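You operate a simulated robot arm through the tools that you are given. There is no shell and no other tool. Be economical: measure what you need, move in short steps, check, and stop when the job is done.

The job below is to be done with a simulated two-armed robot. You get a single attempt, and the scene is never put back.

## Task
Hold the steel basket on the top of the long bench steady with one hand and put the weight from the table top in it with the other.

It is judged by the outcome, as a careful person would: the job done as asked, and still so three seconds after it is handed in. It fails if anything else is knocked over, pushed out of place, dropped, spilled or broken.

## Robot
Two 7-joint arms with two-finger parallel grippers on one trunk, on a base that drives. Base frame: it is fixed to the floor where the robot stands at the start and does not move with it; the origin is under the middle of the robot, x ahead of it, y to its left, z up. Lengths are in m, angles in rad, forces in N, time in s.
The left shoulder is at the start at [-0.092, 0.119, 0.825], the right one opposite. With the tool pointing down near the work surface each hand reaches from about 0.16 to 0.58 m from the robot's upright axis, wherever it stands, measured 20 degrees to its own side. Places, roughly: steel basket [-0.75, -2.25, 1]. Payload 3.43 kg a hand.
The tool frame of a hand sits at the grasp point between the pads (the TCP): z along the fingers, y along the line on which they close. The tips reach 0.03 m beyond it. Largest opening 0.094 m; finger width 0.028, thickness 0.01; the body of the gripper, 0.05 by 0.096 m, starts 0.055 m behind the TCP.
Orientation is that of the tool frame in the base frame, as a unit quaternion [w, x, y, z]. With the fingers straight down and closing along the base's y, the tool's x points along the base's -x, its y along +y and its z along -z.

## Interface
- The arms move only by the tool arm_command. It takes "left_deltas", "right_deltas" or both (then of equal length, played together; a hand with none holds still); each is a list of rows, each a list of 7 numbers: the shift along the base's x, y, z in cm, then the turn, a rotation vector about the base's x, y, z in rad, then the closure, from 0 (fully open) to 1 (shut). In form: [[tx, ty, tz, ax, ay, az, fingers], ...]. A call has 1 to 10 rows; each row shifts and turns the commanded pose from where the row before left it. A row lasts 0.2 s, in which the tool goes at most 0.05 m and 0.15 rad; a call with a longer step from one row to the next is refused whole, and so is a gripper value outside its range. A pose out of reach is approached as far as the arm can. The call stops where the force on the tool passes 40 N (or 10 N more than at its start, if that is more) or the arm is blocked; 0.2 s more then pass. The fingers move at their own pace (about 0.153 m/s each) and stop on an object; they squeeze with about 21 N. The grip force told is the motor's: it shows also when the fingers shut on nothing. Time passes only in rows, and 0.2 s behind the last, so rows that do not move let the fingers close. It gives the time, the measured TCP pose, the force on the tool (base axes), the opening and the grip force at its end, in the units of the frame above (readings bear some noise), with the torque about the TCP (base axes, N m) and any sound that the robot's microphone picked up.
- Cameras (640 x 400 px; columns grow to the right, rows downward): "scene" is now at [0.0173, 0.0484, 1.5314]; the picture's right is [0.62, -0.79, 0.00], its down [-0.60, -0.47, -0.65] and it looks along [0.51, 0.40, -0.76] (base axes); focal length 261 px, centre (320, 200). "left" rides on the left gripper at [0.076, -0.014, -0.102] in its tool frame; the picture's right is [0.18, 0.98, 0.00], its down [-0.75, 0.14, -0.64] and it looks along [-0.63, 0.12, 0.77] (tool axes); focal length 243 px, centre (320, 200). "right" rides on the right gripper at [0.076, 0.014, -0.103] in its tool frame; the picture's right is [-0.18, 0.98, 0.00], its down [-0.75, -0.14, -0.64] and it looks along [-0.63, -0.12, 0.77] (tool axes); focal length 243 px, centre (320, 200). There is no depth. A picture from a camera that has moved, and an enlarged one, comes with that camera's place and axes in the base frame and with its lens.
- camera(camera): a new picture of that camera. The clock stands still meanwhile.
- move_column(by): slides the trunk up (or, below 0, down) by that many m; the arms and the scene camera ride with it, the base frame stays. It gives what a move gives, with no picture.
- drive_base(legs): drives the robot by 1 to 6 legs, each [ahead, left, turn to the left] in m, m and rad, along the robot's own axes; the way and the turn of a leg run together, so that a leg with both is an arc; at most 1.5 m and 3.142 rad a leg. The arms and the cameras ride along, it lands a little off, and it stops where it bumps. It gives what a move gives.
- turn_head(pan, tilt): turns the head with the scene camera to pan (to the left, within 2.496 rad either way) and tilt (down, from -0.506 to 1.204), counted from straight ahead of the robot. It gives what a move gives.
- inspect(camera, box): a new picture of the part [left, top, right, bottom] of that camera's present view, enlarged. The clock stands still meanwhile.
- sign_off(): hands the job in; it is judged then, once.

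Go step by step. Nothing tells you exact positions but the pictures and the camera data: compare them with the known pose of the tool, close in by small moves and look again before you grip or let go. The budget is 120 turns and 108 pictures, counting those below and the enlarged ones. Unless the task says otherwise, let go and move clear before handing in, and close with one line.

The tools are called after "Emit:" as name(argument=value, ...) on one line, values as JSON. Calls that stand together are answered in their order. arm_command: Moves the arms, as the interface text tells. Its arguments: {"type":"object","properties":{"left_deltas":{"type":"array","items":{"type":"array","items":{"type":"number"}}},"right_deltas":{"type":"array","items":{"type":"array","items":{"type":"number"}}}},"required":[]} The other tools are called the same way: move_column (by) slides the trunk up or down; drive_base (legs) drives the base; turn_head (pan, tilt) turns the head that bears the scene camera; camera (camera) takes a picture; inspect (camera, box) takes an enlarged picture of a part of a camera's view; sign_off () hands the job in.

At the start:

```text
time: 0.0
left_tool_pos: [0.3565, 0.4094, 1.0256]
left_tool_rot: [0.0, 0.0, 1.0, 0.0]
left_contact_force: [-0.8, 1.0, -0.8]
left_wrist_torque: [0.0, 0.01, -0.02]
left_gripper_width: 0.094
left_grip_force: 0.0
right_tool_pos: [0.296, 0.0275, 0.9791]
right_tool_rot: [-0.001, 0.0, 1.0, 0.0]
right_contact_force: [-0.2, 0.1, 0.2]
right_wrist_torque: [0.0, -0.02, 0.02]
right_gripper_width: 0.0943
right_grip_force: 0.2
trunk travel left (down, up): [-0.25, 0.085]
robot x, y, heading: [-0.0031, -0.0033, 0.003]
head pan, tilt: [0.667, 0.864]
```

scene: 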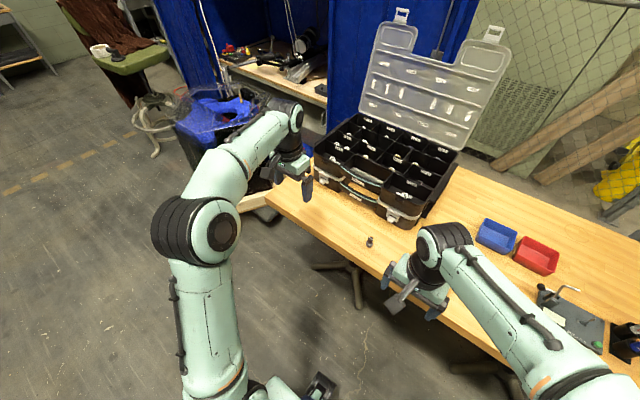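
right: 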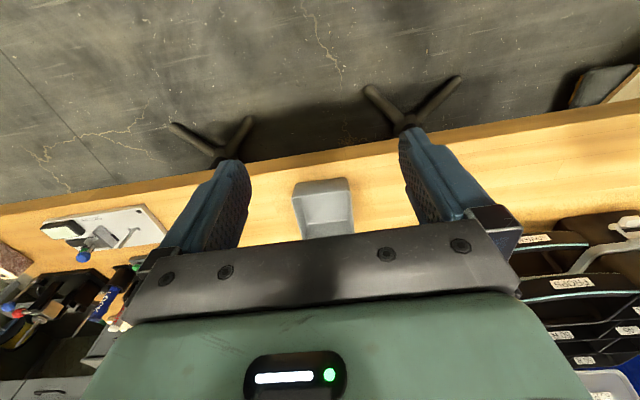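
left: 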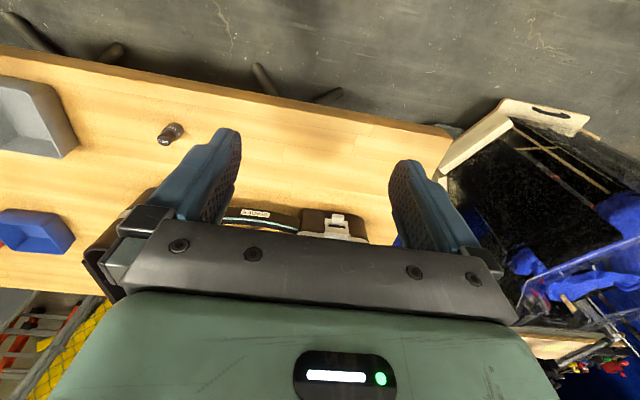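

The weight looks like the small dark object on the table, at about (0.48, 0.20, 0.78). I'll take a closer look at it and then look toward the basket.

Emit:
inspect(camera="left", box=[110, 90, 230, 165])

Emit:
inspect(camera="scene", box=[320, 210, 420, 272])

Emit:
turn_head(pan=-1.9, tilt=0.35)

Emit:
camera(camera="scene")

```text
5.33 times, centred on (170, 128) of left
camera zoom: at [0.2801, 0.3952, 1.1268], right [-0.18, 0.98, 0.0], down [0.75, 0.14, 0.64], along [0.63, 0.12, -0.77], focal length 1294 px, centre (1120, 587)
```

zoom: 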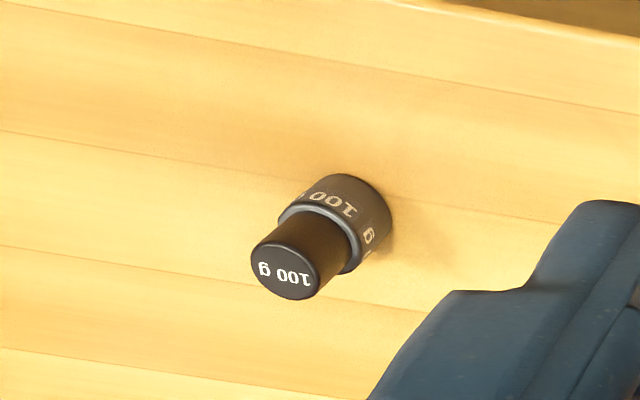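

```text
6.40 times, centred on (370, 241) of scene
camera zoom: at [0.0173, 0.0484, 1.5314], right [0.62, -0.79, 0.0], down [-0.6, -0.47, -0.65], along [0.51, 0.4, -0.76], focal length 1670 px, centre (0, -62)
```

zoom: 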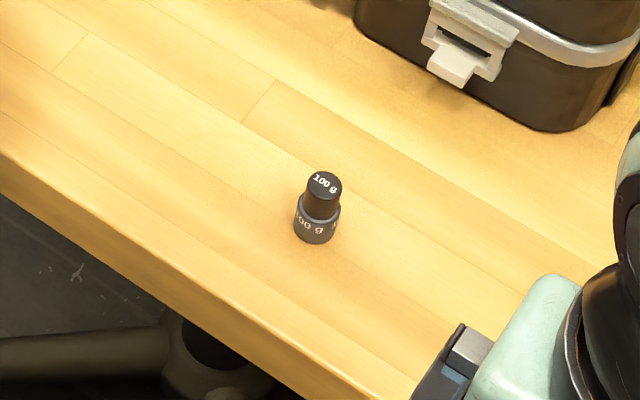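

```text
time: 2.3
left_tool_pos: [0.3564, 0.4085, 1.025]
left_tool_rot: [0.0, 0.0, 1.0, 0.0]
left_contact_force: [0.3, -0.1, -0.6]
left_wrist_torque: [-0.04, 0.0, 0.03]
left_gripper_width: 0.0941
left_grip_force: 0.0
right_tool_pos: [0.2964, 0.0266, 0.9791]
right_tool_rot: [-0.001, 0.0, 1.0, 0.001]
right_contact_force: [-0.3, -0.8, -0.4]
right_wrist_torque: [-0.01, 0.03, 0.01]
right_gripper_width: 0.094
right_grip_force: 0.0
trunk travel left (down, up): [-0.25, 0.085]
robot x, y, heading: [0.0005, 0.0003, -0.005]
head pan, tilt: [-1.901, 0.351]
```

```text
102 pictures are left
camera scene: at [-0.0737, -0.0876, 1.5761], right [-0.95, 0.32, 0.0], down [0.11, 0.33, -0.94], along [-0.3, -0.89, -0.34], focal length 261 px, centre (320, 200)
```

scene: 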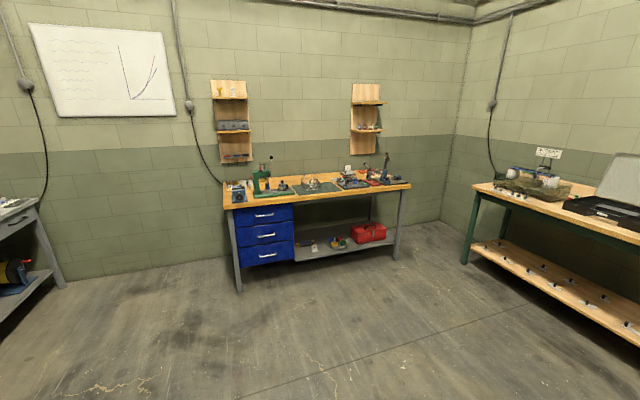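

The weight is an upright 100 g cylinder whose top is at about z 0.80. Next I'll enlarge the bench to find the basket, and move the right arm aside.

Emit:
inspect(camera="scene", box=[215, 140, 425, 271])

Emit:
arm_command(right_deltas=[[0, -4, 0, 0, 0, 0, 0], [0, -4, 0, 0, 0, 0, 0], [0, -4, 0, 0, 0, 0, 0], [0, -4, 0, 0, 0, 0, 0]])

Emit:
turn_head(pan=0.4, tilt=0.9)

Emit:
camera(camera="scene")

```text
3.05 times, centred on (320, 206) of scene
camera zoom: at [-0.0737, -0.0876, 1.5761], right [-0.95, 0.32, 0.0], down [0.11, 0.33, -0.94], along [-0.3, -0.89, -0.34], focal length 795 px, centre (320, 183)
```

zoom: 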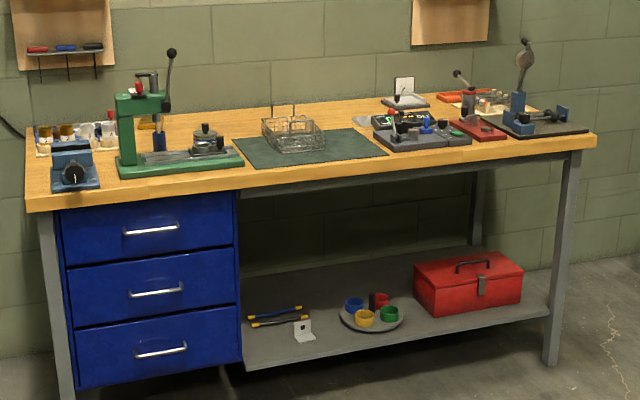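

```text
time: 3.3
left_tool_pos: [0.3559, 0.409, 1.0253]
left_tool_rot: [0.0, 0.001, 1.0, 0.0]
left_contact_force: [-1.2, 0.3, 0.1]
left_wrist_torque: [0.02, 0.02, 0.01]
left_gripper_width: 0.0939
left_grip_force: 0.0
right_tool_pos: [0.2988, -0.1339, 0.9774]
right_tool_rot: [0.001, -0.001, 1.0, 0.0]
right_contact_force: [-0.7, -0.4, -0.4]
right_wrist_torque: [0.02, 0.03, -0.01]
right_gripper_width: 0.0939
right_grip_force: 0.1
trunk travel left (down, up): [-0.25, 0.085]
robot x, y, heading: [0.003, -0.0008, -0.005]
head pan, tilt: [-1.901, 0.351]
```

```text
time: 5.4
left_tool_pos: [0.3548, 0.4088, 1.0244]
left_tool_rot: [0.0, 0.0, 1.0, 0.0]
left_contact_force: [-1.0, -0.1, 0.5]
left_wrist_torque: [0.0, 0.02, -0.01]
left_gripper_width: 0.094
left_grip_force: 0.1
right_tool_pos: [0.2987, -0.1327, 0.9765]
right_tool_rot: [0.0, 0.0, 1.0, 0.0]
right_contact_force: [-0.4, 0.2, 0.4]
right_wrist_torque: [-0.02, 0.02, 0.0]
right_gripper_width: 0.0938
right_grip_force: 0.1
trunk travel left (down, up): [-0.25, 0.085]
robot x, y, heading: [-0.0023, 0.0015, 0.002]
head pan, tilt: [0.4, 0.901]
```

```text
100 pictures are left
camera scene: at [0.0259, 0.0298, 1.5286], right [0.39, -0.92, 0.0], down [-0.72, -0.3, -0.62], along [0.57, 0.24, -0.78], focal length 261 px, centre (320, 200)
```

scene: 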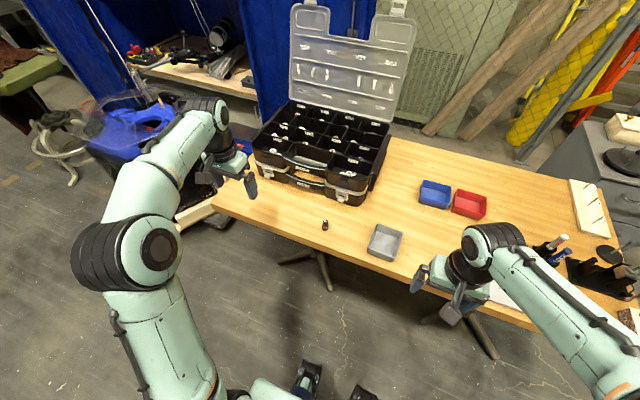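

The basket is a wire one with a handle, standing on the green mat of the far bench. I'll bring the left hand above the weight, stopping high.

Emit:
arm_command(left_deltas=[[2, -3.5, 0, 0, 0, 0, 0], [2, -3.5, 0, 0, 0, 0, 0], [2, -3.5, -2, 0, 0, 0, 0], [2.2, -3.5, -3, 0, 0, 0, 0], [2.2, -3.4, -3, 0, 0, 0, 0], [2, -3.4, -3, 0, 0, 0, 0], [0, 0, -2, 0, 0, 0, 0]])

Emit:
camera(camera="left")

Emit:
camera(camera="scene")

```text
refused: row 4 steps farther than a row can; nothing moved
```

```text
99 pictures are left
camera left: at [0.2801, 0.3952, 1.1268], right [-0.18, 0.98, 0.0], down [0.75, 0.14, 0.64], along [0.63, 0.12, -0.77], focal length 243 px, centre (320, 200)
```

left: 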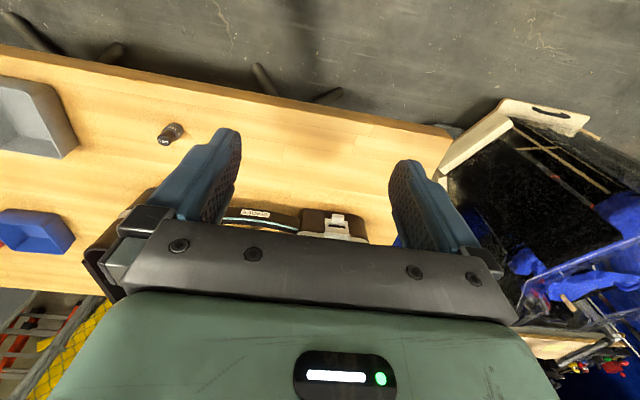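

```text
98 pictures are left
camera scene: at [0.0259, 0.0298, 1.5286], right [0.39, -0.92, 0.0], down [-0.72, -0.3, -0.62], along [0.57, 0.24, -0.78], focal length 261 px, centre (320, 200)
```

scene: 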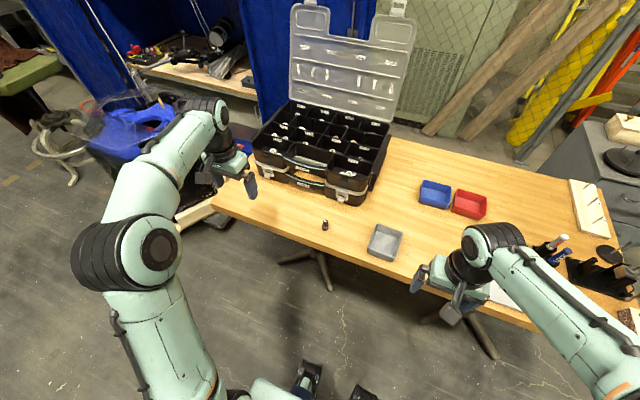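

The call was refused because one step was too long, so nothing has moved. I'll repeat the approach with smaller steps.

Emit:
arm_command(left_deltas=[[2, -3.5, 0, 0, 0, 0, 0], [2, -3.5, 0, 0, 0, 0, 0], [2, -3.5, -2, 0, 0, 0, 0], [2.2, -3.5, -2, 0, 0, 0, 0], [2.2, -3.4, -2, 0, 0, 0, 0], [2, -3.4, -2, 0, 0, 0, 0], [0, 0, -4, 0, 0, 0, 0]])

Emit:
camera(camera="left")

Emit:
camera(camera="scene")

```text
time: 7.0
left_tool_pos: [0.4828, 0.2003, 0.9034]
left_tool_rot: [0.0, 0.0, 1.0, 0.0]
left_contact_force: [0.1, 0.4, 0.4]
left_wrist_torque: [-0.02, -0.03, -0.02]
left_gripper_width: 0.0939
left_grip_force: 0.0
right_tool_pos: [0.2993, -0.1326, 0.9773]
right_tool_rot: [0.0, 0.001, 1.0, 0.0]
right_contact_force: [-0.1, -0.4, -0.1]
right_wrist_torque: [-0.02, -0.01, 0.02]
right_gripper_width: 0.094
right_grip_force: 0.1
trunk travel left (down, up): [-0.25, 0.085]
robot x, y, heading: [-0.0021, -0.0036, -0.002]
head pan, tilt: [0.4, 0.901]
```

```text
97 pictures are left
camera left: at [0.4067, 0.1855, 1.0057], right [-0.18, 0.98, 0.0], down [0.75, 0.14, 0.64], along [0.63, 0.12, -0.77], focal length 243 px, centre (320, 200)
```

left: 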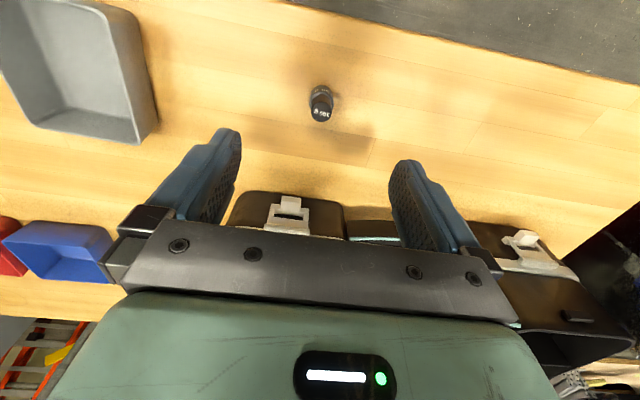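

```text
96 pictures are left
camera scene: at [0.0261, 0.0305, 1.5286], right [0.39, -0.92, 0.0], down [-0.72, -0.31, -0.62], along [0.57, 0.24, -0.78], focal length 261 px, centre (320, 200)
```

scene: 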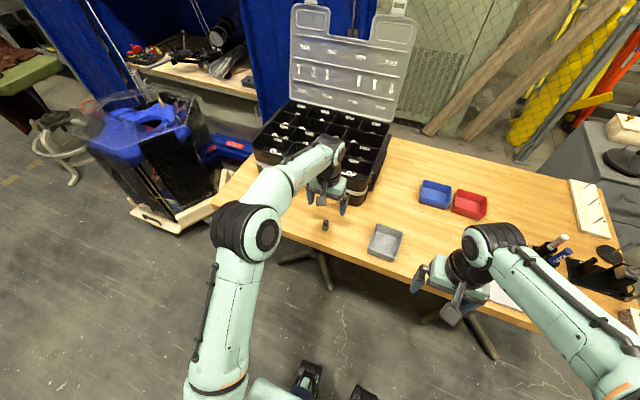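

The weight's top projects to (0.482, 0.2015), directly under the left hand. I'll lower to z ≈ 0.80 and look before gripping.

Emit:
arm_command(left_deltas=[[0, 0.1, -3, 0, 0, 0, 0], [0, 0, -3, 0, 0, 0, 0], [0, 0, -2.5, 0, 0, 0, 0], [0, 0, -1.5, 0, 0, 0, 0]])

Emit:
camera(camera="left")

Emit:
inspect(camera="scene", box=[270, 140, 430, 240])

```text
time: 8.0
left_tool_pos: [0.4817, 0.2008, 0.8056]
left_tool_rot: [0.001, 0.0, 1.0, 0.0]
left_contact_force: [-0.3, -0.7, -0.3]
left_wrist_torque: [-0.01, -0.03, 0.0]
left_gripper_width: 0.094
left_grip_force: 0.0
right_tool_pos: [0.299, -0.1334, 0.9783]
right_tool_rot: [0.0, 0.0, 1.0, 0.0]
right_contact_force: [-0.1, 0.3, 0.1]
right_wrist_torque: [0.03, 0.01, -0.03]
right_gripper_width: 0.094
right_grip_force: 0.0
trunk travel left (down, up): [-0.25, 0.085]
robot x, y, heading: [0.0004, -0.0014, -0.005]
head pan, tilt: [0.4, 0.901]
```

```text
95 pictures are left
camera left: at [0.4053, 0.187, 0.9071], right [-0.18, 0.98, 0.0], down [0.75, 0.14, 0.64], along [0.63, 0.12, -0.77], focal length 243 px, centre (320, 200)
```

left: 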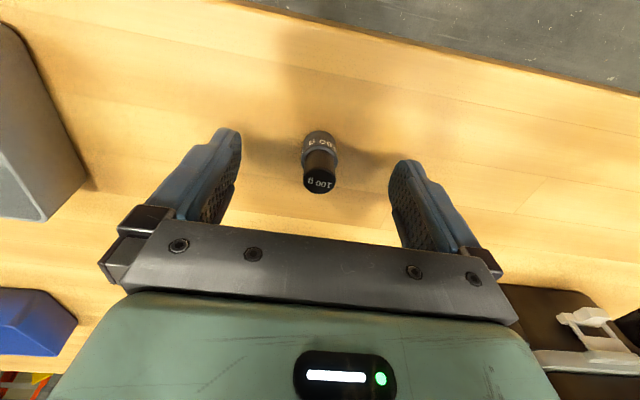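

```text
4.00 times, centred on (350, 190) of scene
camera zoom: at [0.026, 0.0299, 1.5286], right [0.39, -0.92, 0.0], down [-0.72, -0.3, -0.62], along [0.57, 0.24, -0.78], focal length 1044 px, centre (200, 240)
```

zoom: 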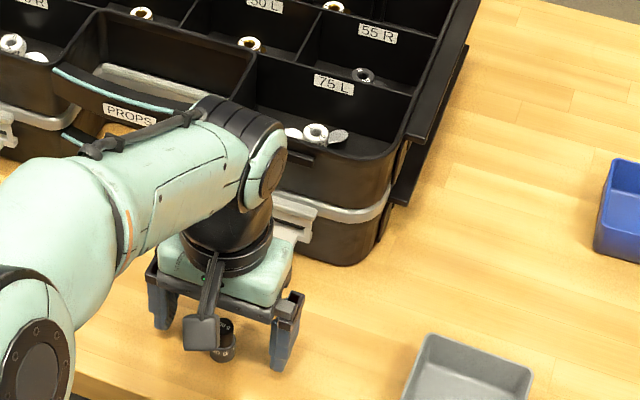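

The weight sits centred between the pads. I'll lower 8 mm and close on it.

Emit:
arm_command(left_deltas=[[0, 0, -0.8, 0, 0, 0, 0], [0, 0, 0, 0, 0, 0, 0.4], [0, 0, 0, 0, 0, 0, 0.7], [0, 0, 0, 0, 0, 0, 1], [0, 0, 0, 0, 0, 0, 1], [0, 0, 0, 0, 0, 0, 1]])

Emit:
camera(camera="left")

```text
time: 9.4
left_tool_pos: [0.4809, 0.2005, 0.7974]
left_tool_rot: [0.001, 0.0, 1.0, 0.0]
left_contact_force: [0.2, -0.4, 0.6]
left_wrist_torque: [-0.02, 0.01, 0.01]
left_gripper_width: 0.0213
left_grip_force: 20.9
right_tool_pos: [0.2978, -0.1334, 0.9787]
right_tool_rot: [0.0, -0.001, 1.0, 0.0]
right_contact_force: [0.7, 0.0, -0.7]
right_wrist_torque: [0.03, 0.0, -0.03]
right_gripper_width: 0.094
right_grip_force: 0.0
trunk travel left (down, up): [-0.25, 0.085]
robot x, y, heading: [0.0012, 0.0023, 0.002]
head pan, tilt: [0.4, 0.901]
```

```text
93 pictures are left
camera left: at [0.4053, 0.1875, 0.8991], right [-0.18, 0.98, 0.0], down [0.75, 0.14, 0.64], along [0.63, 0.12, -0.77], focal length 243 px, centre (320, 200)
```

left: 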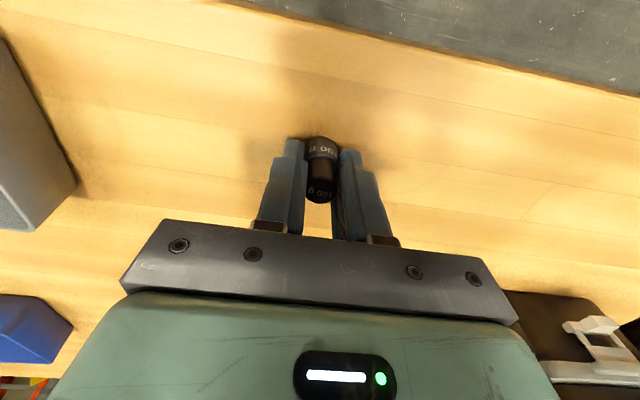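

The grip holds at a width of 21 mm. I'll lift straight up, then draw both hands in for driving.

Emit:
arm_command(left_deltas=[[0, 0, 3, 0, 0, 0, 1], [0, 0, 4, 0, 0, 0, 1], [0, 0, 4.5, 0, 0, 0, 1], [0, 0, 4.5, 0, 0, 0, 1], [0, 0, 4.5, 0, 0, 0, 1], [-4, 1, 1, 0, 0, 0, 1], [-4, 1, 1, 0, 0, 0, 1], [-4, 1, 1, 0, 0, 0, 1], [-4, 1, 0, 0, 0, 0, 1], [-2, 0, 0, 0, 0, 0, 1]])

Emit:
camera(camera="left")

Emit:
turn_head(pan=-1.2, tilt=0.6)

Emit:
camera(camera="scene")

```text
time: 11.6
left_tool_pos: [0.2989, 0.2431, 1.033]
left_tool_rot: [0.0, 0.0, 1.0, -0.001]
left_contact_force: [0.9, 0.4, -1.1]
left_wrist_torque: [-0.01, 0.03, 0.0]
left_gripper_width: 0.0208
left_grip_force: 20.9
right_tool_pos: [0.2989, -0.1336, 0.9787]
right_tool_rot: [0.0, 0.0, 1.0, 0.0]
right_contact_force: [0.1, -0.2, 0.0]
right_wrist_torque: [0.0, -0.02, -0.01]
right_gripper_width: 0.0941
right_grip_force: 0.1
trunk travel left (down, up): [-0.25, 0.085]
robot x, y, heading: [-0.0024, 0.0026, 0.0]
head pan, tilt: [0.4, 0.901]
```

```text
92 pictures are left
camera left: at [0.2227, 0.2277, 1.1341], right [-0.18, 0.98, 0.0], down [0.75, 0.14, 0.64], along [0.63, 0.12, -0.77], focal length 243 px, centre (320, 200)
```

left: 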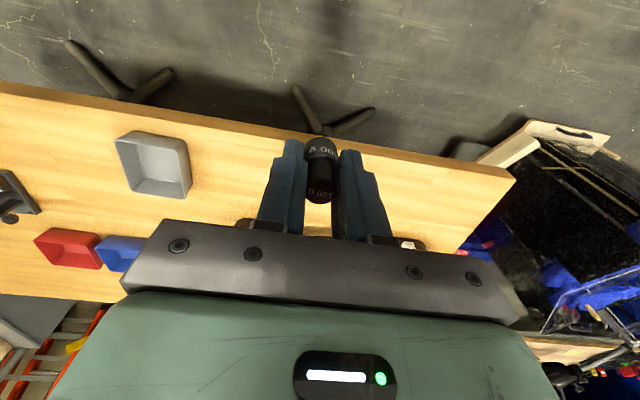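

```text
time: 13.3
left_tool_pos: [0.2981, 0.241, 1.0313]
left_tool_rot: [0.001, 0.0, 1.0, 0.0]
left_contact_force: [0.7, -0.1, -0.9]
left_wrist_torque: [0.01, 0.02, -0.03]
left_gripper_width: 0.0209
left_grip_force: 21.3
right_tool_pos: [0.2989, -0.1328, 0.9779]
right_tool_rot: [0.0, 0.0, 1.0, 0.001]
right_contact_force: [-0.5, -0.1, 1.1]
right_wrist_torque: [0.01, -0.01, 0.01]
right_gripper_width: 0.094
right_grip_force: 0.0
trunk travel left (down, up): [-0.25, 0.085]
robot x, y, heading: [0.0018, 0.0006, 0.002]
head pan, tilt: [-1.201, 0.6]
```

```text
91 pictures are left
camera scene: at [-0.0115, -0.0818, 1.5534], right [-0.93, -0.36, 0.0], down [-0.2, 0.53, -0.83], along [0.3, -0.77, -0.57], focal length 261 px, centre (320, 200)
```

scene: 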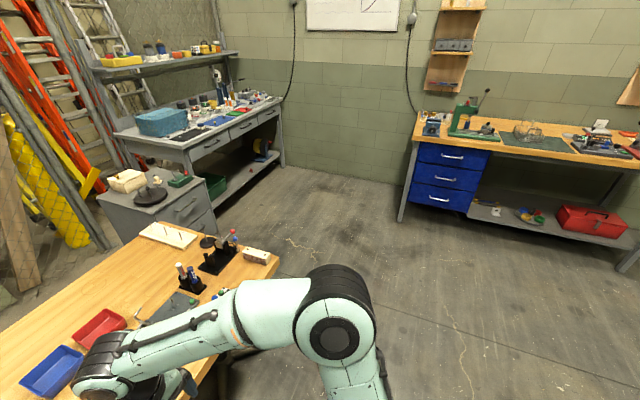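

The weight is held well. The bench front edge is at about y −2.0 and its top at about z 0.87. Before backing off I'll check the floor behind the robot.

Emit:
turn_head(pan=-2.45, tilt=0.5)

Emit:
camera(camera="scene")

Emit:
turn_head(pan=2.45, tilt=0.5)

Emit:
camera(camera="scene")

```text
time: 14.7
left_tool_pos: [0.2989, 0.2423, 1.0323]
left_tool_rot: [0.0, 0.0, 1.0, 0.0]
left_contact_force: [-0.4, 0.9, -0.3]
left_wrist_torque: [0.02, -0.02, 0.0]
left_gripper_width: 0.0207
left_grip_force: 21.4
right_tool_pos: [0.2981, -0.1329, 0.9782]
right_tool_rot: [0.0, -0.001, 1.0, 0.0]
right_contact_force: [-0.1, -0.1, 0.2]
right_wrist_torque: [0.02, -0.02, -0.01]
right_gripper_width: 0.0942
right_grip_force: 0.0
trunk travel left (down, up): [-0.25, 0.085]
robot x, y, heading: [0.0011, 0.0019, 0.004]
head pan, tilt: [-2.45, 0.499]
```

```text
90 pictures are left
camera scene: at [-0.1136, -0.0575, 1.5624], right [-0.64, 0.77, 0.0], down [0.37, 0.31, -0.88], along [-0.68, -0.56, -0.48], focal length 261 px, centre (320, 200)
```

scene: 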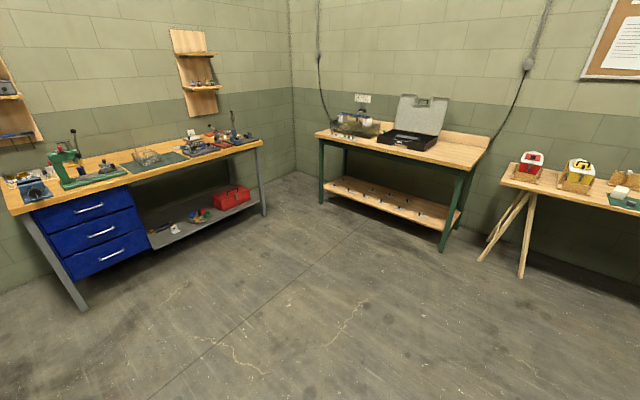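

```text
time: 18.6
left_tool_pos: [0.2992, 0.241, 1.0325]
left_tool_rot: [0.001, -0.001, 1.0, 0.0]
left_contact_force: [0.0, -0.5, -1.0]
left_wrist_torque: [-0.05, 0.01, -0.02]
left_gripper_width: 0.021
left_grip_force: 21.0
right_tool_pos: [0.2994, -0.1334, 0.9778]
right_tool_rot: [0.0, 0.0, 1.0, 0.0]
right_contact_force: [-0.4, -0.3, -0.3]
right_wrist_torque: [0.01, 0.0, -0.02]
right_gripper_width: 0.0942
right_grip_force: 0.0
trunk travel left (down, up): [-0.25, 0.085]
robot x, y, heading: [0.0013, 0.0005, 0.004]
head pan, tilt: [2.45, 0.499]
```

```text
89 pictures are left
camera scene: at [-0.1137, 0.0586, 1.5625], right [0.64, 0.77, 0.0], down [0.37, -0.31, -0.88], along [-0.68, 0.56, -0.48], focal length 261 px, centre (320, 200)
```

scene: 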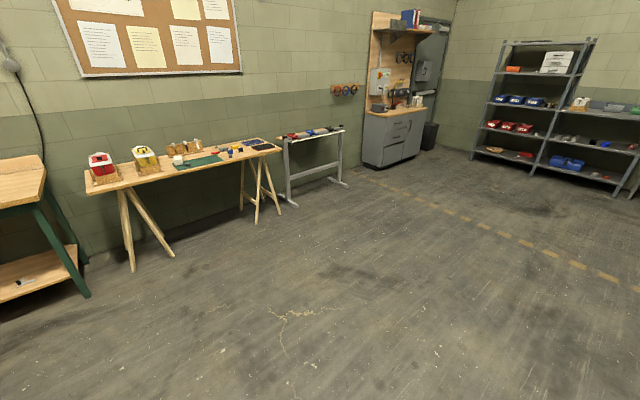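

The floor is clear. I'll back off, turn right to face the bench, and come up short of it to look at the basket.

Emit:
drive_base(legs=[[-0.72, 0, 0], [0, 0, -1.5708], [1.1, 0, 0]])

Emit:
turn_head(pan=0, tilt=0.65)

Emit:
camera(camera="scene")

```text
time: 31.6
left_tool_pos: [-0.4614, -1.4044, 1.0322]
left_tool_rot: [0.0, 0.701, 0.713, 0.0]
left_contact_force: [0.0, 0.7, -1.2]
left_wrist_torque: [-0.03, 0.03, -0.02]
left_gripper_width: 0.0213
left_grip_force: 20.7
right_tool_pos: [-0.8369, -1.4104, 0.9777]
right_tool_rot: [0.0, 0.701, 0.713, 0.0]
right_contact_force: [0.1, 0.0, -0.5]
right_wrist_torque: [0.0, 0.01, 0.0]
right_gripper_width: 0.0942
right_grip_force: 0.0
trunk travel left (down, up): [-0.25, 0.085]
robot x, y, heading: [-0.7102, -1.1072, -1.549]
head pan, tilt: [2.45, 0.499]
```

```text
time: 33.9
left_tool_pos: [-0.4608, -1.4042, 1.0312]
left_tool_rot: [0.0, 0.7, 0.714, 0.0]
left_contact_force: [0.0, 0.7, -1.2]
left_wrist_torque: [0.03, 0.01, 0.0]
left_gripper_width: 0.0211
left_grip_force: 20.8
right_tool_pos: [-0.8364, -1.4108, 0.9779]
right_tool_rot: [0.0, 0.701, 0.713, 0.0]
right_contact_force: [-0.3, 0.5, -0.6]
right_wrist_torque: [0.0, 0.0, 0.0]
right_gripper_width: 0.094
right_grip_force: 0.1
trunk travel left (down, up): [-0.25, 0.085]
robot x, y, heading: [-0.7089, -1.1103, -1.549]
head pan, tilt: [0.0, 0.649]
```

```text
88 pictures are left
camera scene: at [-0.7071, -1.1518, 1.5491], right [-1.0, -0.02, 0.0], down [-0.01, 0.6, -0.8], along [0.01, -0.8, -0.6], focal length 261 px, centre (320, 200)
```

scene: 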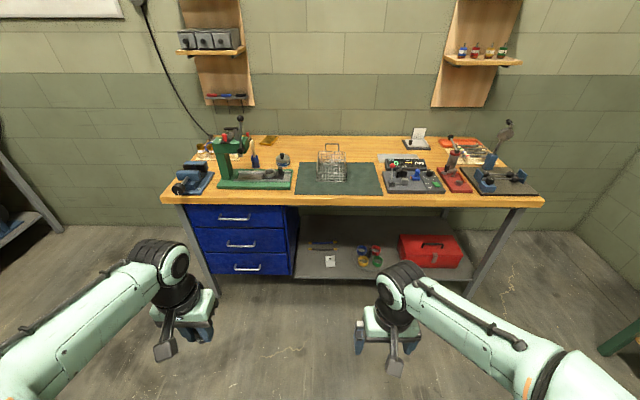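

Emit:
inspect(camera="scene", box=[260, 115, 420, 215])

```text
4.00 times, centred on (340, 165) of scene
camera zoom: at [-0.7071, -1.1518, 1.5491], right [-1.0, -0.02, 0.0], down [-0.01, 0.6, -0.8], along [0.01, -0.8, -0.6], focal length 1044 px, centre (240, 340)
```

zoom: 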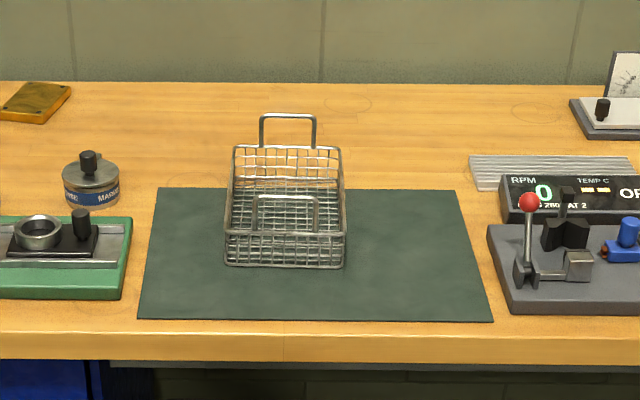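

The basket is about 0.14 × 0.2 m with its rim near z 0.92, centred near (−0.75, −2.3), and has handles at the front and back. I'll raise the trunk and drive closer.

Emit:
move_column(by=0.085)

Emit:
drive_base(legs=[[0.45, -0.05, -0.02]])

Emit:
turn_head(pan=0, tilt=0.8)

Emit:
camera(camera="scene")

Emit:
camera(camera="right")

```text
time: 35.1
left_tool_pos: [-0.4615, -1.404, 1.1179]
left_tool_rot: [-0.001, 0.701, 0.713, 0.0]
left_contact_force: [0.1, 0.3, -0.5]
left_wrist_torque: [0.0, -0.01, 0.0]
left_gripper_width: 0.0209
left_grip_force: 20.3
right_tool_pos: [-0.8363, -1.4083, 1.0631]
right_tool_rot: [0.0, 0.702, 0.712, 0.0]
right_contact_force: [-0.3, 0.3, 0.0]
right_wrist_torque: [-0.02, 0.0, 0.0]
right_gripper_width: 0.0942
right_grip_force: 0.1
trunk travel left (down, up): [-0.335, 0.0]
robot x, y, heading: [-0.7113, -1.102, -1.555]
head pan, tilt: [0.0, 0.649]
```

```text
time: 37.8
left_tool_pos: [-0.5146, -1.8623, 1.1162]
left_tool_rot: [0.001, 0.709, 0.706, 0.0]
left_contact_force: [0.7, 0.6, -1.7]
left_wrist_torque: [0.01, 0.0, 0.03]
left_gripper_width: 0.0213
left_grip_force: 21.1
right_tool_pos: [-0.8907, -1.86, 1.0628]
right_tool_rot: [0.0, 0.708, 0.706, 0.0]
right_contact_force: [-0.3, -0.2, 0.5]
right_wrist_torque: [-0.01, 0.0, -0.04]
right_gripper_width: 0.0939
right_grip_force: 0.1
trunk travel left (down, up): [-0.335, 0.0]
robot x, y, heading: [-0.759, -1.5609, -1.572]
head pan, tilt: [0.0, 0.649]
```

```text
time: 38.5
left_tool_pos: [-0.5151, -1.8641, 1.1179]
left_tool_rot: [0.0, 0.709, 0.705, 0.0]
left_contact_force: [-0.1, -0.4, -0.3]
left_wrist_torque: [-0.02, 0.01, 0.01]
left_gripper_width: 0.0212
left_grip_force: 21.1
right_tool_pos: [-0.8909, -1.8612, 1.0635]
right_tool_rot: [0.0, 0.708, 0.706, 0.0]
right_contact_force: [-0.4, -0.5, -0.6]
right_wrist_torque: [0.07, 0.0, -0.04]
right_gripper_width: 0.0941
right_grip_force: 0.2
trunk travel left (down, up): [-0.335, 0.0]
robot x, y, heading: [-0.7561, -1.557, -1.577]
head pan, tilt: [0.0, 0.799]
```

```text
86 pictures are left
camera scene: at [-0.7554, -1.5985, 1.6263], right [-1.0, 0.0, 0.0], down [0.0, 0.72, -0.7], along [0.0, -0.7, -0.72], focal length 261 px, centre (320, 200)
```

scene: 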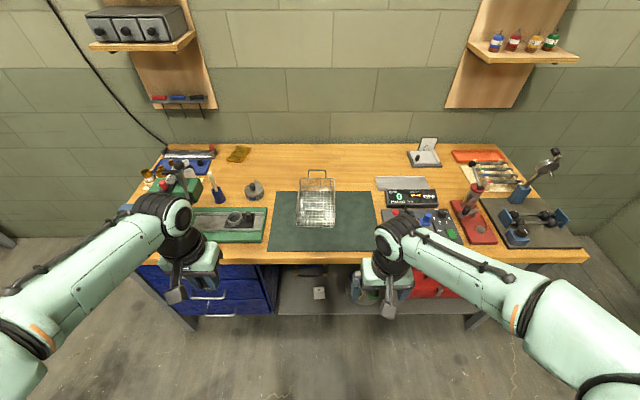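

```text
85 pictures are left
camera right: at [-0.8759, -1.7857, 1.1647], right [0.98, -0.19, 0.0], down [-0.14, -0.75, 0.64], along [-0.12, -0.63, -0.77], focal length 243 px, centre (320, 200)
```

right: 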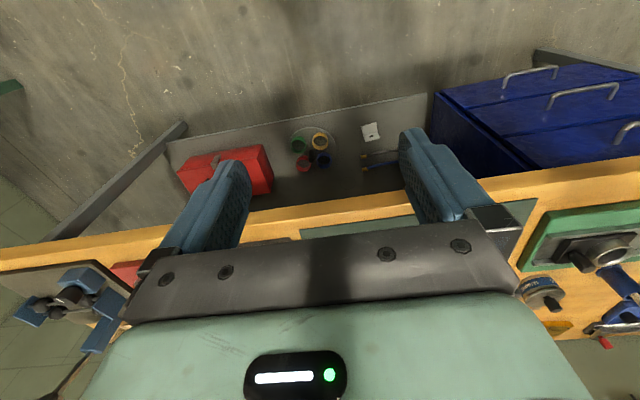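

Emit:
inspect(camera="scene", box=[260, 160, 380, 235])

Emit:
inspect(camera="scene", box=[110, 140, 350, 290])

```text
5.33 times, centred on (320, 198) of scene
camera zoom: at [-0.7554, -1.5985, 1.6263], right [-1.0, 0.0, 0.0], down [0.0, 0.72, -0.7], along [0.0, -0.7, -0.72], focal length 1392 px, centre (320, 213)
```

zoom: 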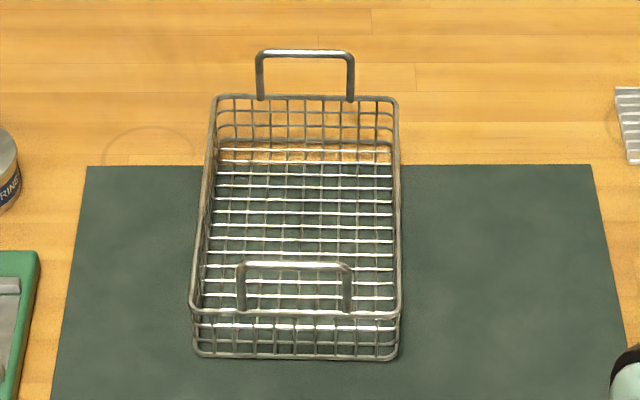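

```text
2.67 times, centred on (230, 215) of scene
camera zoom: at [-0.7554, -1.5985, 1.6263], right [-1.0, 0.0, 0.0], down [0.0, 0.72, -0.7], along [0.0, -0.7, -0.72], focal length 696 px, centre (560, 160)
```

zoom: 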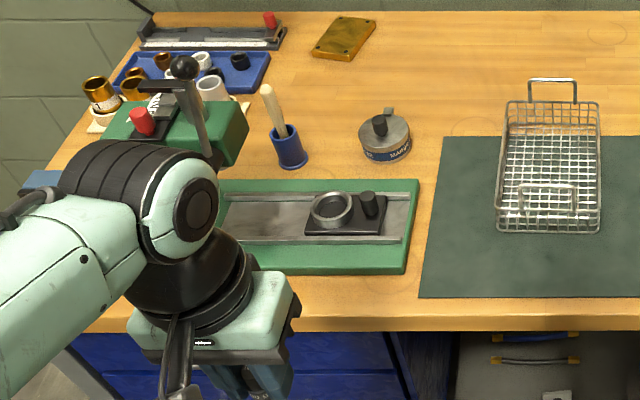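

The fixes now agree. The rim is at z 0.913, x −0.67 to −0.81, y −2.20 to −2.42, and the bench top is at 0.865. I'll bring the hands inward so they clear the press and the fixture, then drive the last 0.22 m.

Emit:
arm_command(left_deltas=[[-3, 0, 0, 0, 0, 0, 1], [-3, 0, 0, 0, 0, 0, 1], [-3, 0, 0, 0, 0, 0, 1], [-3, 0, 0, 0, 0, 0, 1]], right_deltas=[[1, 0, 0, 0, 0, 0, 0], [1, 0, 0, 0, 0, 0, 0], [1, 0, 0, 0, 0, 0, 0], [1, 0, 0, 0, 0, 0, 0]])

Emit:
drive_base(legs=[[0.22, 0, 0]])

Emit:
camera(camera="scene")

Emit:
camera(camera="right")

```text
time: 39.5
left_tool_pos: [-0.6349, -1.8637, 1.1165]
left_tool_rot: [0.0, 0.709, 0.705, 0.0]
left_contact_force: [-0.6, -0.1, -0.1]
left_wrist_torque: [0.01, -0.01, 0.02]
left_gripper_width: 0.021
left_grip_force: 20.7
right_tool_pos: [-0.851, -1.8603, 1.0629]
right_tool_rot: [0.0, 0.709, 0.705, 0.0]
right_contact_force: [0.4, 0.1, 0.2]
right_wrist_torque: [-0.04, 0.02, 0.0]
right_gripper_width: 0.094
right_grip_force: 0.0
trunk travel left (down, up): [-0.335, 0.0]
robot x, y, heading: [-0.755, -1.5623, -1.577]
head pan, tilt: [0.0, 0.799]
```

```text
time: 41.2
left_tool_pos: [-0.6363, -2.0817, 1.1174]
left_tool_rot: [0.0, 0.709, 0.705, 0.0]
left_contact_force: [-0.1, -0.8, -1.6]
left_wrist_torque: [0.02, -0.03, 0.01]
left_gripper_width: 0.0212
left_grip_force: 20.4
right_tool_pos: [-0.8516, -2.0801, 1.0627]
right_tool_rot: [-0.001, 0.709, 0.705, 0.001]
right_contact_force: [0.7, 0.7, 0.1]
right_wrist_torque: [-0.01, 0.01, -0.01]
right_gripper_width: 0.0942
right_grip_force: 0.1
trunk travel left (down, up): [-0.335, 0.0]
robot x, y, heading: [-0.755, -1.7824, -1.578]
head pan, tilt: [0.0, 0.799]
```

```text
82 pictures are left
camera scene: at [-0.7565, -1.8176, 1.6261], right [-1.0, 0.01, 0.0], down [0.0, 0.72, -0.7], along [0.0, -0.7, -0.72], focal length 261 px, centre (320, 200)
```

scene: 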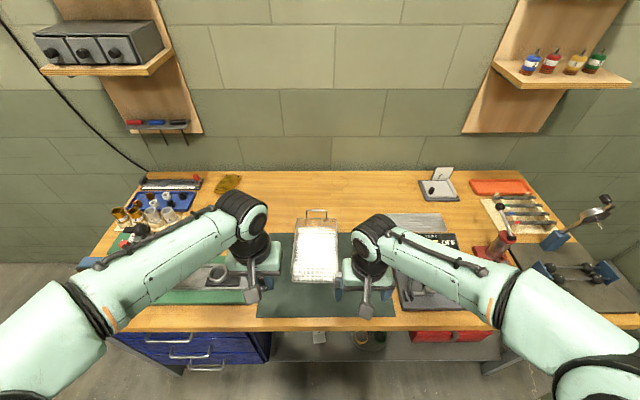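

```text
81 pictures are left
camera right: at [-0.8376, -2.0038, 1.164], right [0.98, -0.19, 0.0], down [-0.14, -0.75, 0.64], along [-0.12, -0.63, -0.77], focal length 243 px, centre (320, 200)
```

right: 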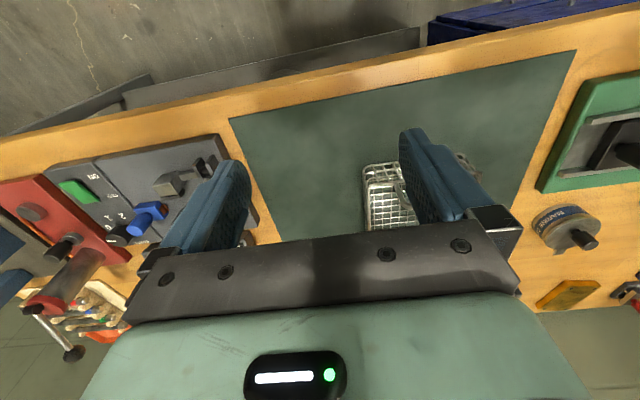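

The drive ended without a bump. I'll bring the right hand above the basket's right wall and check its alignment.

Emit:
arm_command(right_deltas=[[1, -3.3, 0, 0, 0, 0, 0], [1, -3.3, 0, 0, 0, 0, 0], [1, -3.3, 0, 0, 0, 0, 0], [1, -3.3, 0, 0, 0, 0, 0], [0, -3.3, -2, 0, 0, 0, 0], [0, 0, -3, 0, 0, 0, 0]])

Emit:
camera(camera="scene")

Emit:
camera(camera="right")

Emit:
camera(camera="left")

```text
time: 42.6
left_tool_pos: [-0.6368, -2.0838, 1.1178]
left_tool_rot: [0.0, 0.709, 0.705, 0.0]
left_contact_force: [0.7, 0.5, -1.2]
left_wrist_torque: [-0.04, 0.02, 0.0]
left_gripper_width: 0.0213
left_grip_force: 20.7
right_tool_pos: [-0.8101, -2.2456, 1.012]
right_tool_rot: [0.0, 0.709, 0.705, 0.0]
right_contact_force: [-0.3, -0.1, 1.0]
right_wrist_torque: [0.02, 0.03, 0.0]
right_gripper_width: 0.0942
right_grip_force: 0.1
trunk travel left (down, up): [-0.335, 0.0]
robot x, y, heading: [-0.7558, -1.7811, -1.577]
head pan, tilt: [0.0, 0.799]
```

```text
80 pictures are left
camera scene: at [-0.7565, -1.8177, 1.6263], right [-1.0, 0.01, 0.0], down [0.0, 0.72, -0.7], along [0.0, -0.7, -0.72], focal length 261 px, centre (320, 200)
```

scene: 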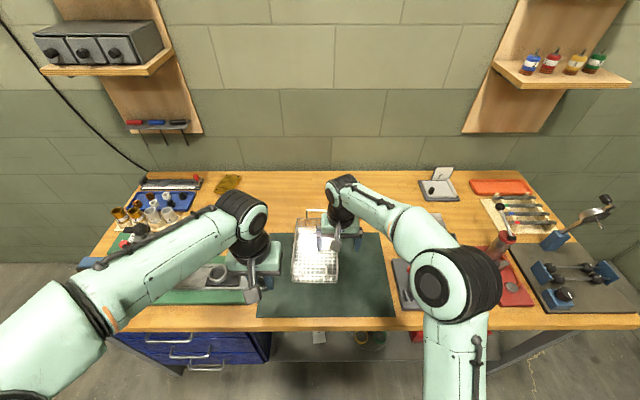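

```text
79 pictures are left
camera right: at [-0.7966, -2.1706, 1.1139], right [0.98, -0.19, 0.0], down [-0.14, -0.75, 0.64], along [-0.12, -0.63, -0.77], focal length 243 px, centre (320, 200)
```

right: 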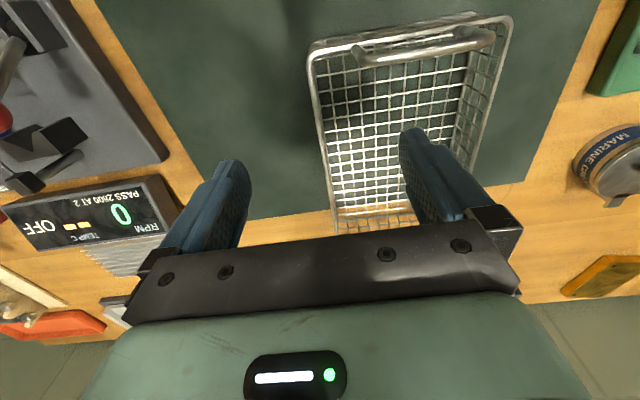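

```text
78 pictures are left
camera left: at [-0.65, -2.0063, 1.2195], right [0.98, 0.18, 0.0], down [0.14, -0.75, 0.64], along [0.11, -0.63, -0.77], focal length 243 px, centre (320, 200)
```

left: 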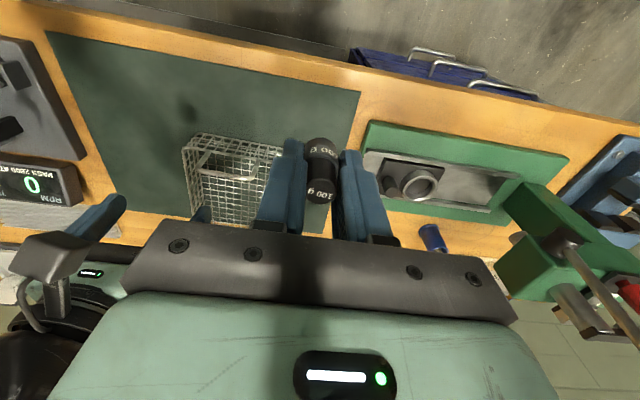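

The rim wall is at x ≈ −0.812 beneath the open right fingers. I'll lower until the pads straddle it, with tips above the basket floor, and check.

Emit:
arm_command(right_deltas=[[-0.15, 0, -3, 0, 0, 0, 0], [0, 0, -3, 0, 0, 0, 0], [0, 0, -2, 0, 0, 0, 0], [0, 0, -1.4, 0, 0, 0, 0]])

Emit:
camera(camera="right")

Emit:
inspect(camera="scene", box=[240, 170, 400, 270])

```text
time: 43.6
left_tool_pos: [-0.6365, -2.0834, 1.1184]
left_tool_rot: [0.0, 0.709, 0.705, 0.0]
left_contact_force: [-0.3, -0.1, -0.7]
left_wrist_torque: [-0.04, -0.01, 0.01]
left_gripper_width: 0.0212
left_grip_force: 21.2
right_tool_pos: [-0.8131, -2.2438, 0.9187]
right_tool_rot: [0.0, 0.709, 0.705, -0.001]
right_contact_force: [0.3, -0.5, -0.1]
right_wrist_torque: [0.01, 0.03, -0.03]
right_gripper_width: 0.0938
right_grip_force: 0.0
trunk travel left (down, up): [-0.335, 0.0]
robot x, y, heading: [-0.7575, -1.7858, -1.578]
head pan, tilt: [0.0, 0.799]
```

```text
77 pictures are left
camera right: at [-0.7985, -2.1697, 1.0201], right [0.98, -0.19, 0.0], down [-0.15, -0.75, 0.64], along [-0.12, -0.63, -0.77], focal length 243 px, centre (320, 200)
```

right: 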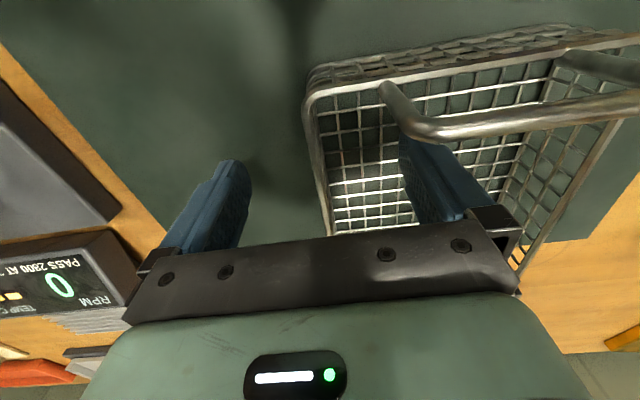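

```text
4.00 times, centred on (320, 220) of scene
camera zoom: at [-0.7565, -1.8182, 1.6263], right [-1.0, 0.01, 0.0], down [0.0, 0.72, -0.7], along [0.0, -0.7, -0.72], focal length 1044 px, centre (320, 120)
```

zoom: 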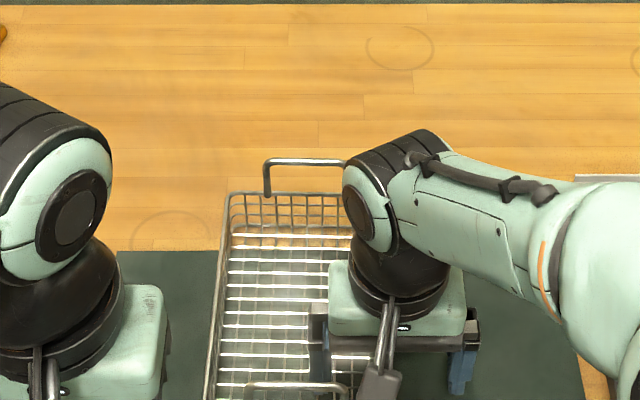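

The right fingers straddle the right wall, about centred. I'll close them gently.

Emit:
arm_command(right_deltas=[[0.2, 0, 0, 0, 0, 0, 0.3], [0, 0, 0, 0, 0, 0, 0.6], [0, 0, 0, 0, 0, 0, 0.8], [0, 0, 0, 0, 0, 0, 0.9], [0, 0, 0, 0, 0, 0, 1], [0, 0, 0, 0, 0, 0, 1]])

Emit:
camera(camera="right")

Emit:
inspect(camera="scene", box=[240, 190, 400, 290])

```text
time: 45.0
left_tool_pos: [-0.6359, -2.083, 1.1168]
left_tool_rot: [0.0, 0.709, 0.706, 0.0]
left_contact_force: [0.5, 0.3, -1.6]
left_wrist_torque: [0.02, -0.02, 0.03]
left_gripper_width: 0.0212
left_grip_force: 21.1
right_tool_pos: [-0.8111, -2.2463, 0.9185]
right_tool_rot: [0.0, 0.709, 0.705, 0.001]
right_contact_force: [0.3, -0.3, 0.0]
right_wrist_torque: [0.05, 0.0, -0.28]
right_gripper_width: 0.0028
right_grip_force: 20.6
trunk travel left (down, up): [-0.335, 0.0]
robot x, y, heading: [-0.7554, -1.7821, -1.569]
head pan, tilt: [0.0, 0.799]
```

```text
75 pictures are left
camera right: at [-0.7966, -2.1699, 1.0204], right [0.98, -0.19, 0.0], down [-0.15, -0.75, 0.64], along [-0.12, -0.63, -0.77], focal length 243 px, centre (320, 200)
```

right: 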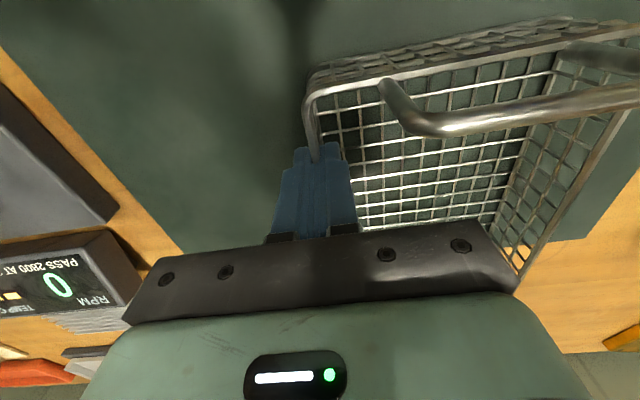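

```text
4.00 times, centred on (320, 240) of scene
camera zoom: at [-0.7565, -1.8183, 1.6263], right [-1.0, 0.01, 0.0], down [0.0, 0.72, -0.7], along [0.0, -0.7, -0.72], focal length 1044 px, centre (320, 40)
```

zoom: 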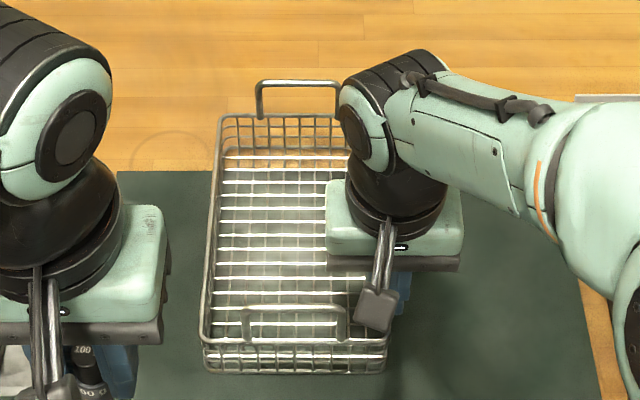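

The right hand now holds the basket wall firmly and the basket has hardly shifted. I'll carry the weight high over the far-left part of the basket, keeping clear of the right wrist.

Emit:
arm_command(left_deltas=[[-0.5, -3.8, 0, 0, 0, 0, 1], [-0.5, -3.8, 0, 0, 0, 0, 1], [-0.5, -3.8, 0, 0, 0, 0, 1], [-0.5, -3.8, 0, 0, 0, 0, 1], [-0.5, -3.7, 0, 0, 0, 0, 1], [-0.5, -3.7, 0, 0, 0, 0, 1], [-1, -3.6, 0, 0, 0, 0, 1]], right_deltas=[[0, 0, 0, 0, 0, 0, 1], [0, 0, 0, 0, 0, 0, 1], [0, 0, 0, 0, 0, 0, 1], [0, 0, 0, 0, 0, 0, 1], [0, 0, 0, 0, 0, 0, 1], [0, 0, 0, 0, 0, 0, 1], [0, 0, 0, 0, 0, 0, 1]])

Emit:
camera(camera="left")

Emit:
camera(camera="scene")

```text
time: 46.6
left_tool_pos: [-0.6702, -2.3222, 1.117]
left_tool_rot: [-0.002, 0.709, 0.705, 0.001]
left_contact_force: [0.2, 1.4, -1.3]
left_wrist_torque: [0.01, -0.01, 0.02]
left_gripper_width: 0.0212
left_grip_force: 21.0
left hand out of reach, approached as far as the arm can: row 7
right_tool_pos: [-0.8105, -2.2459, 0.9191]
right_tool_rot: [0.0, 0.709, 0.705, 0.0]
right_contact_force: [-2.2, -0.5, 0.1]
right_wrist_torque: [0.26, -0.04, -0.06]
right_gripper_width: 0.0027
right_grip_force: 21.2
trunk travel left (down, up): [-0.335, 0.0]
robot x, y, heading: [-0.7566, -1.782, -1.575]
head pan, tilt: [0.0, 0.799]
```

```text
73 pictures are left
camera left: at [-0.6837, -2.2458, 1.2192], right [0.98, 0.18, 0.0], down [0.14, -0.76, 0.64], along [0.11, -0.63, -0.77], focal length 243 px, centre (320, 200)
```

left: 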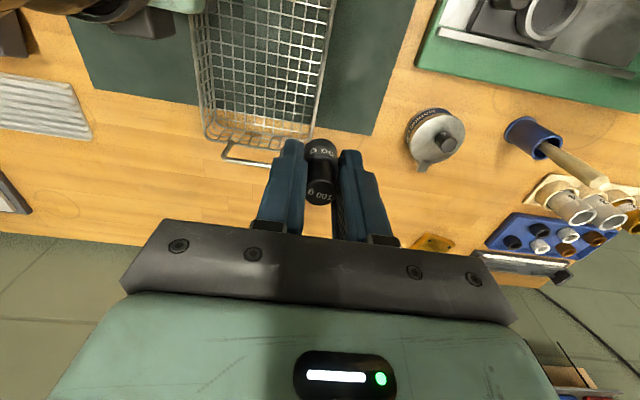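

```text
72 pictures are left
camera scene: at [-0.7562, -1.8178, 1.6263], right [-1.0, 0.01, 0.0], down [0.0, 0.72, -0.7], along [0.0, -0.7, -0.72], focal length 261 px, centre (320, 200)
```

scene: 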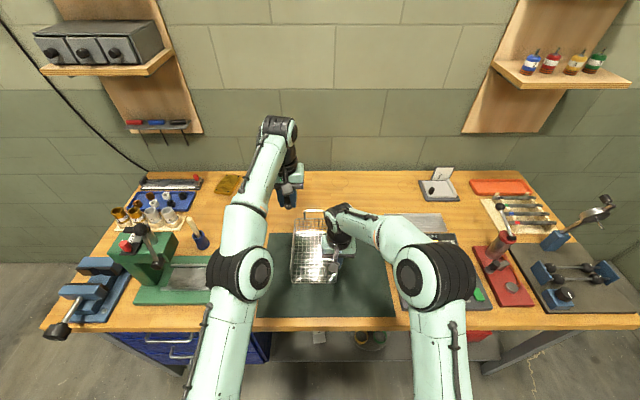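

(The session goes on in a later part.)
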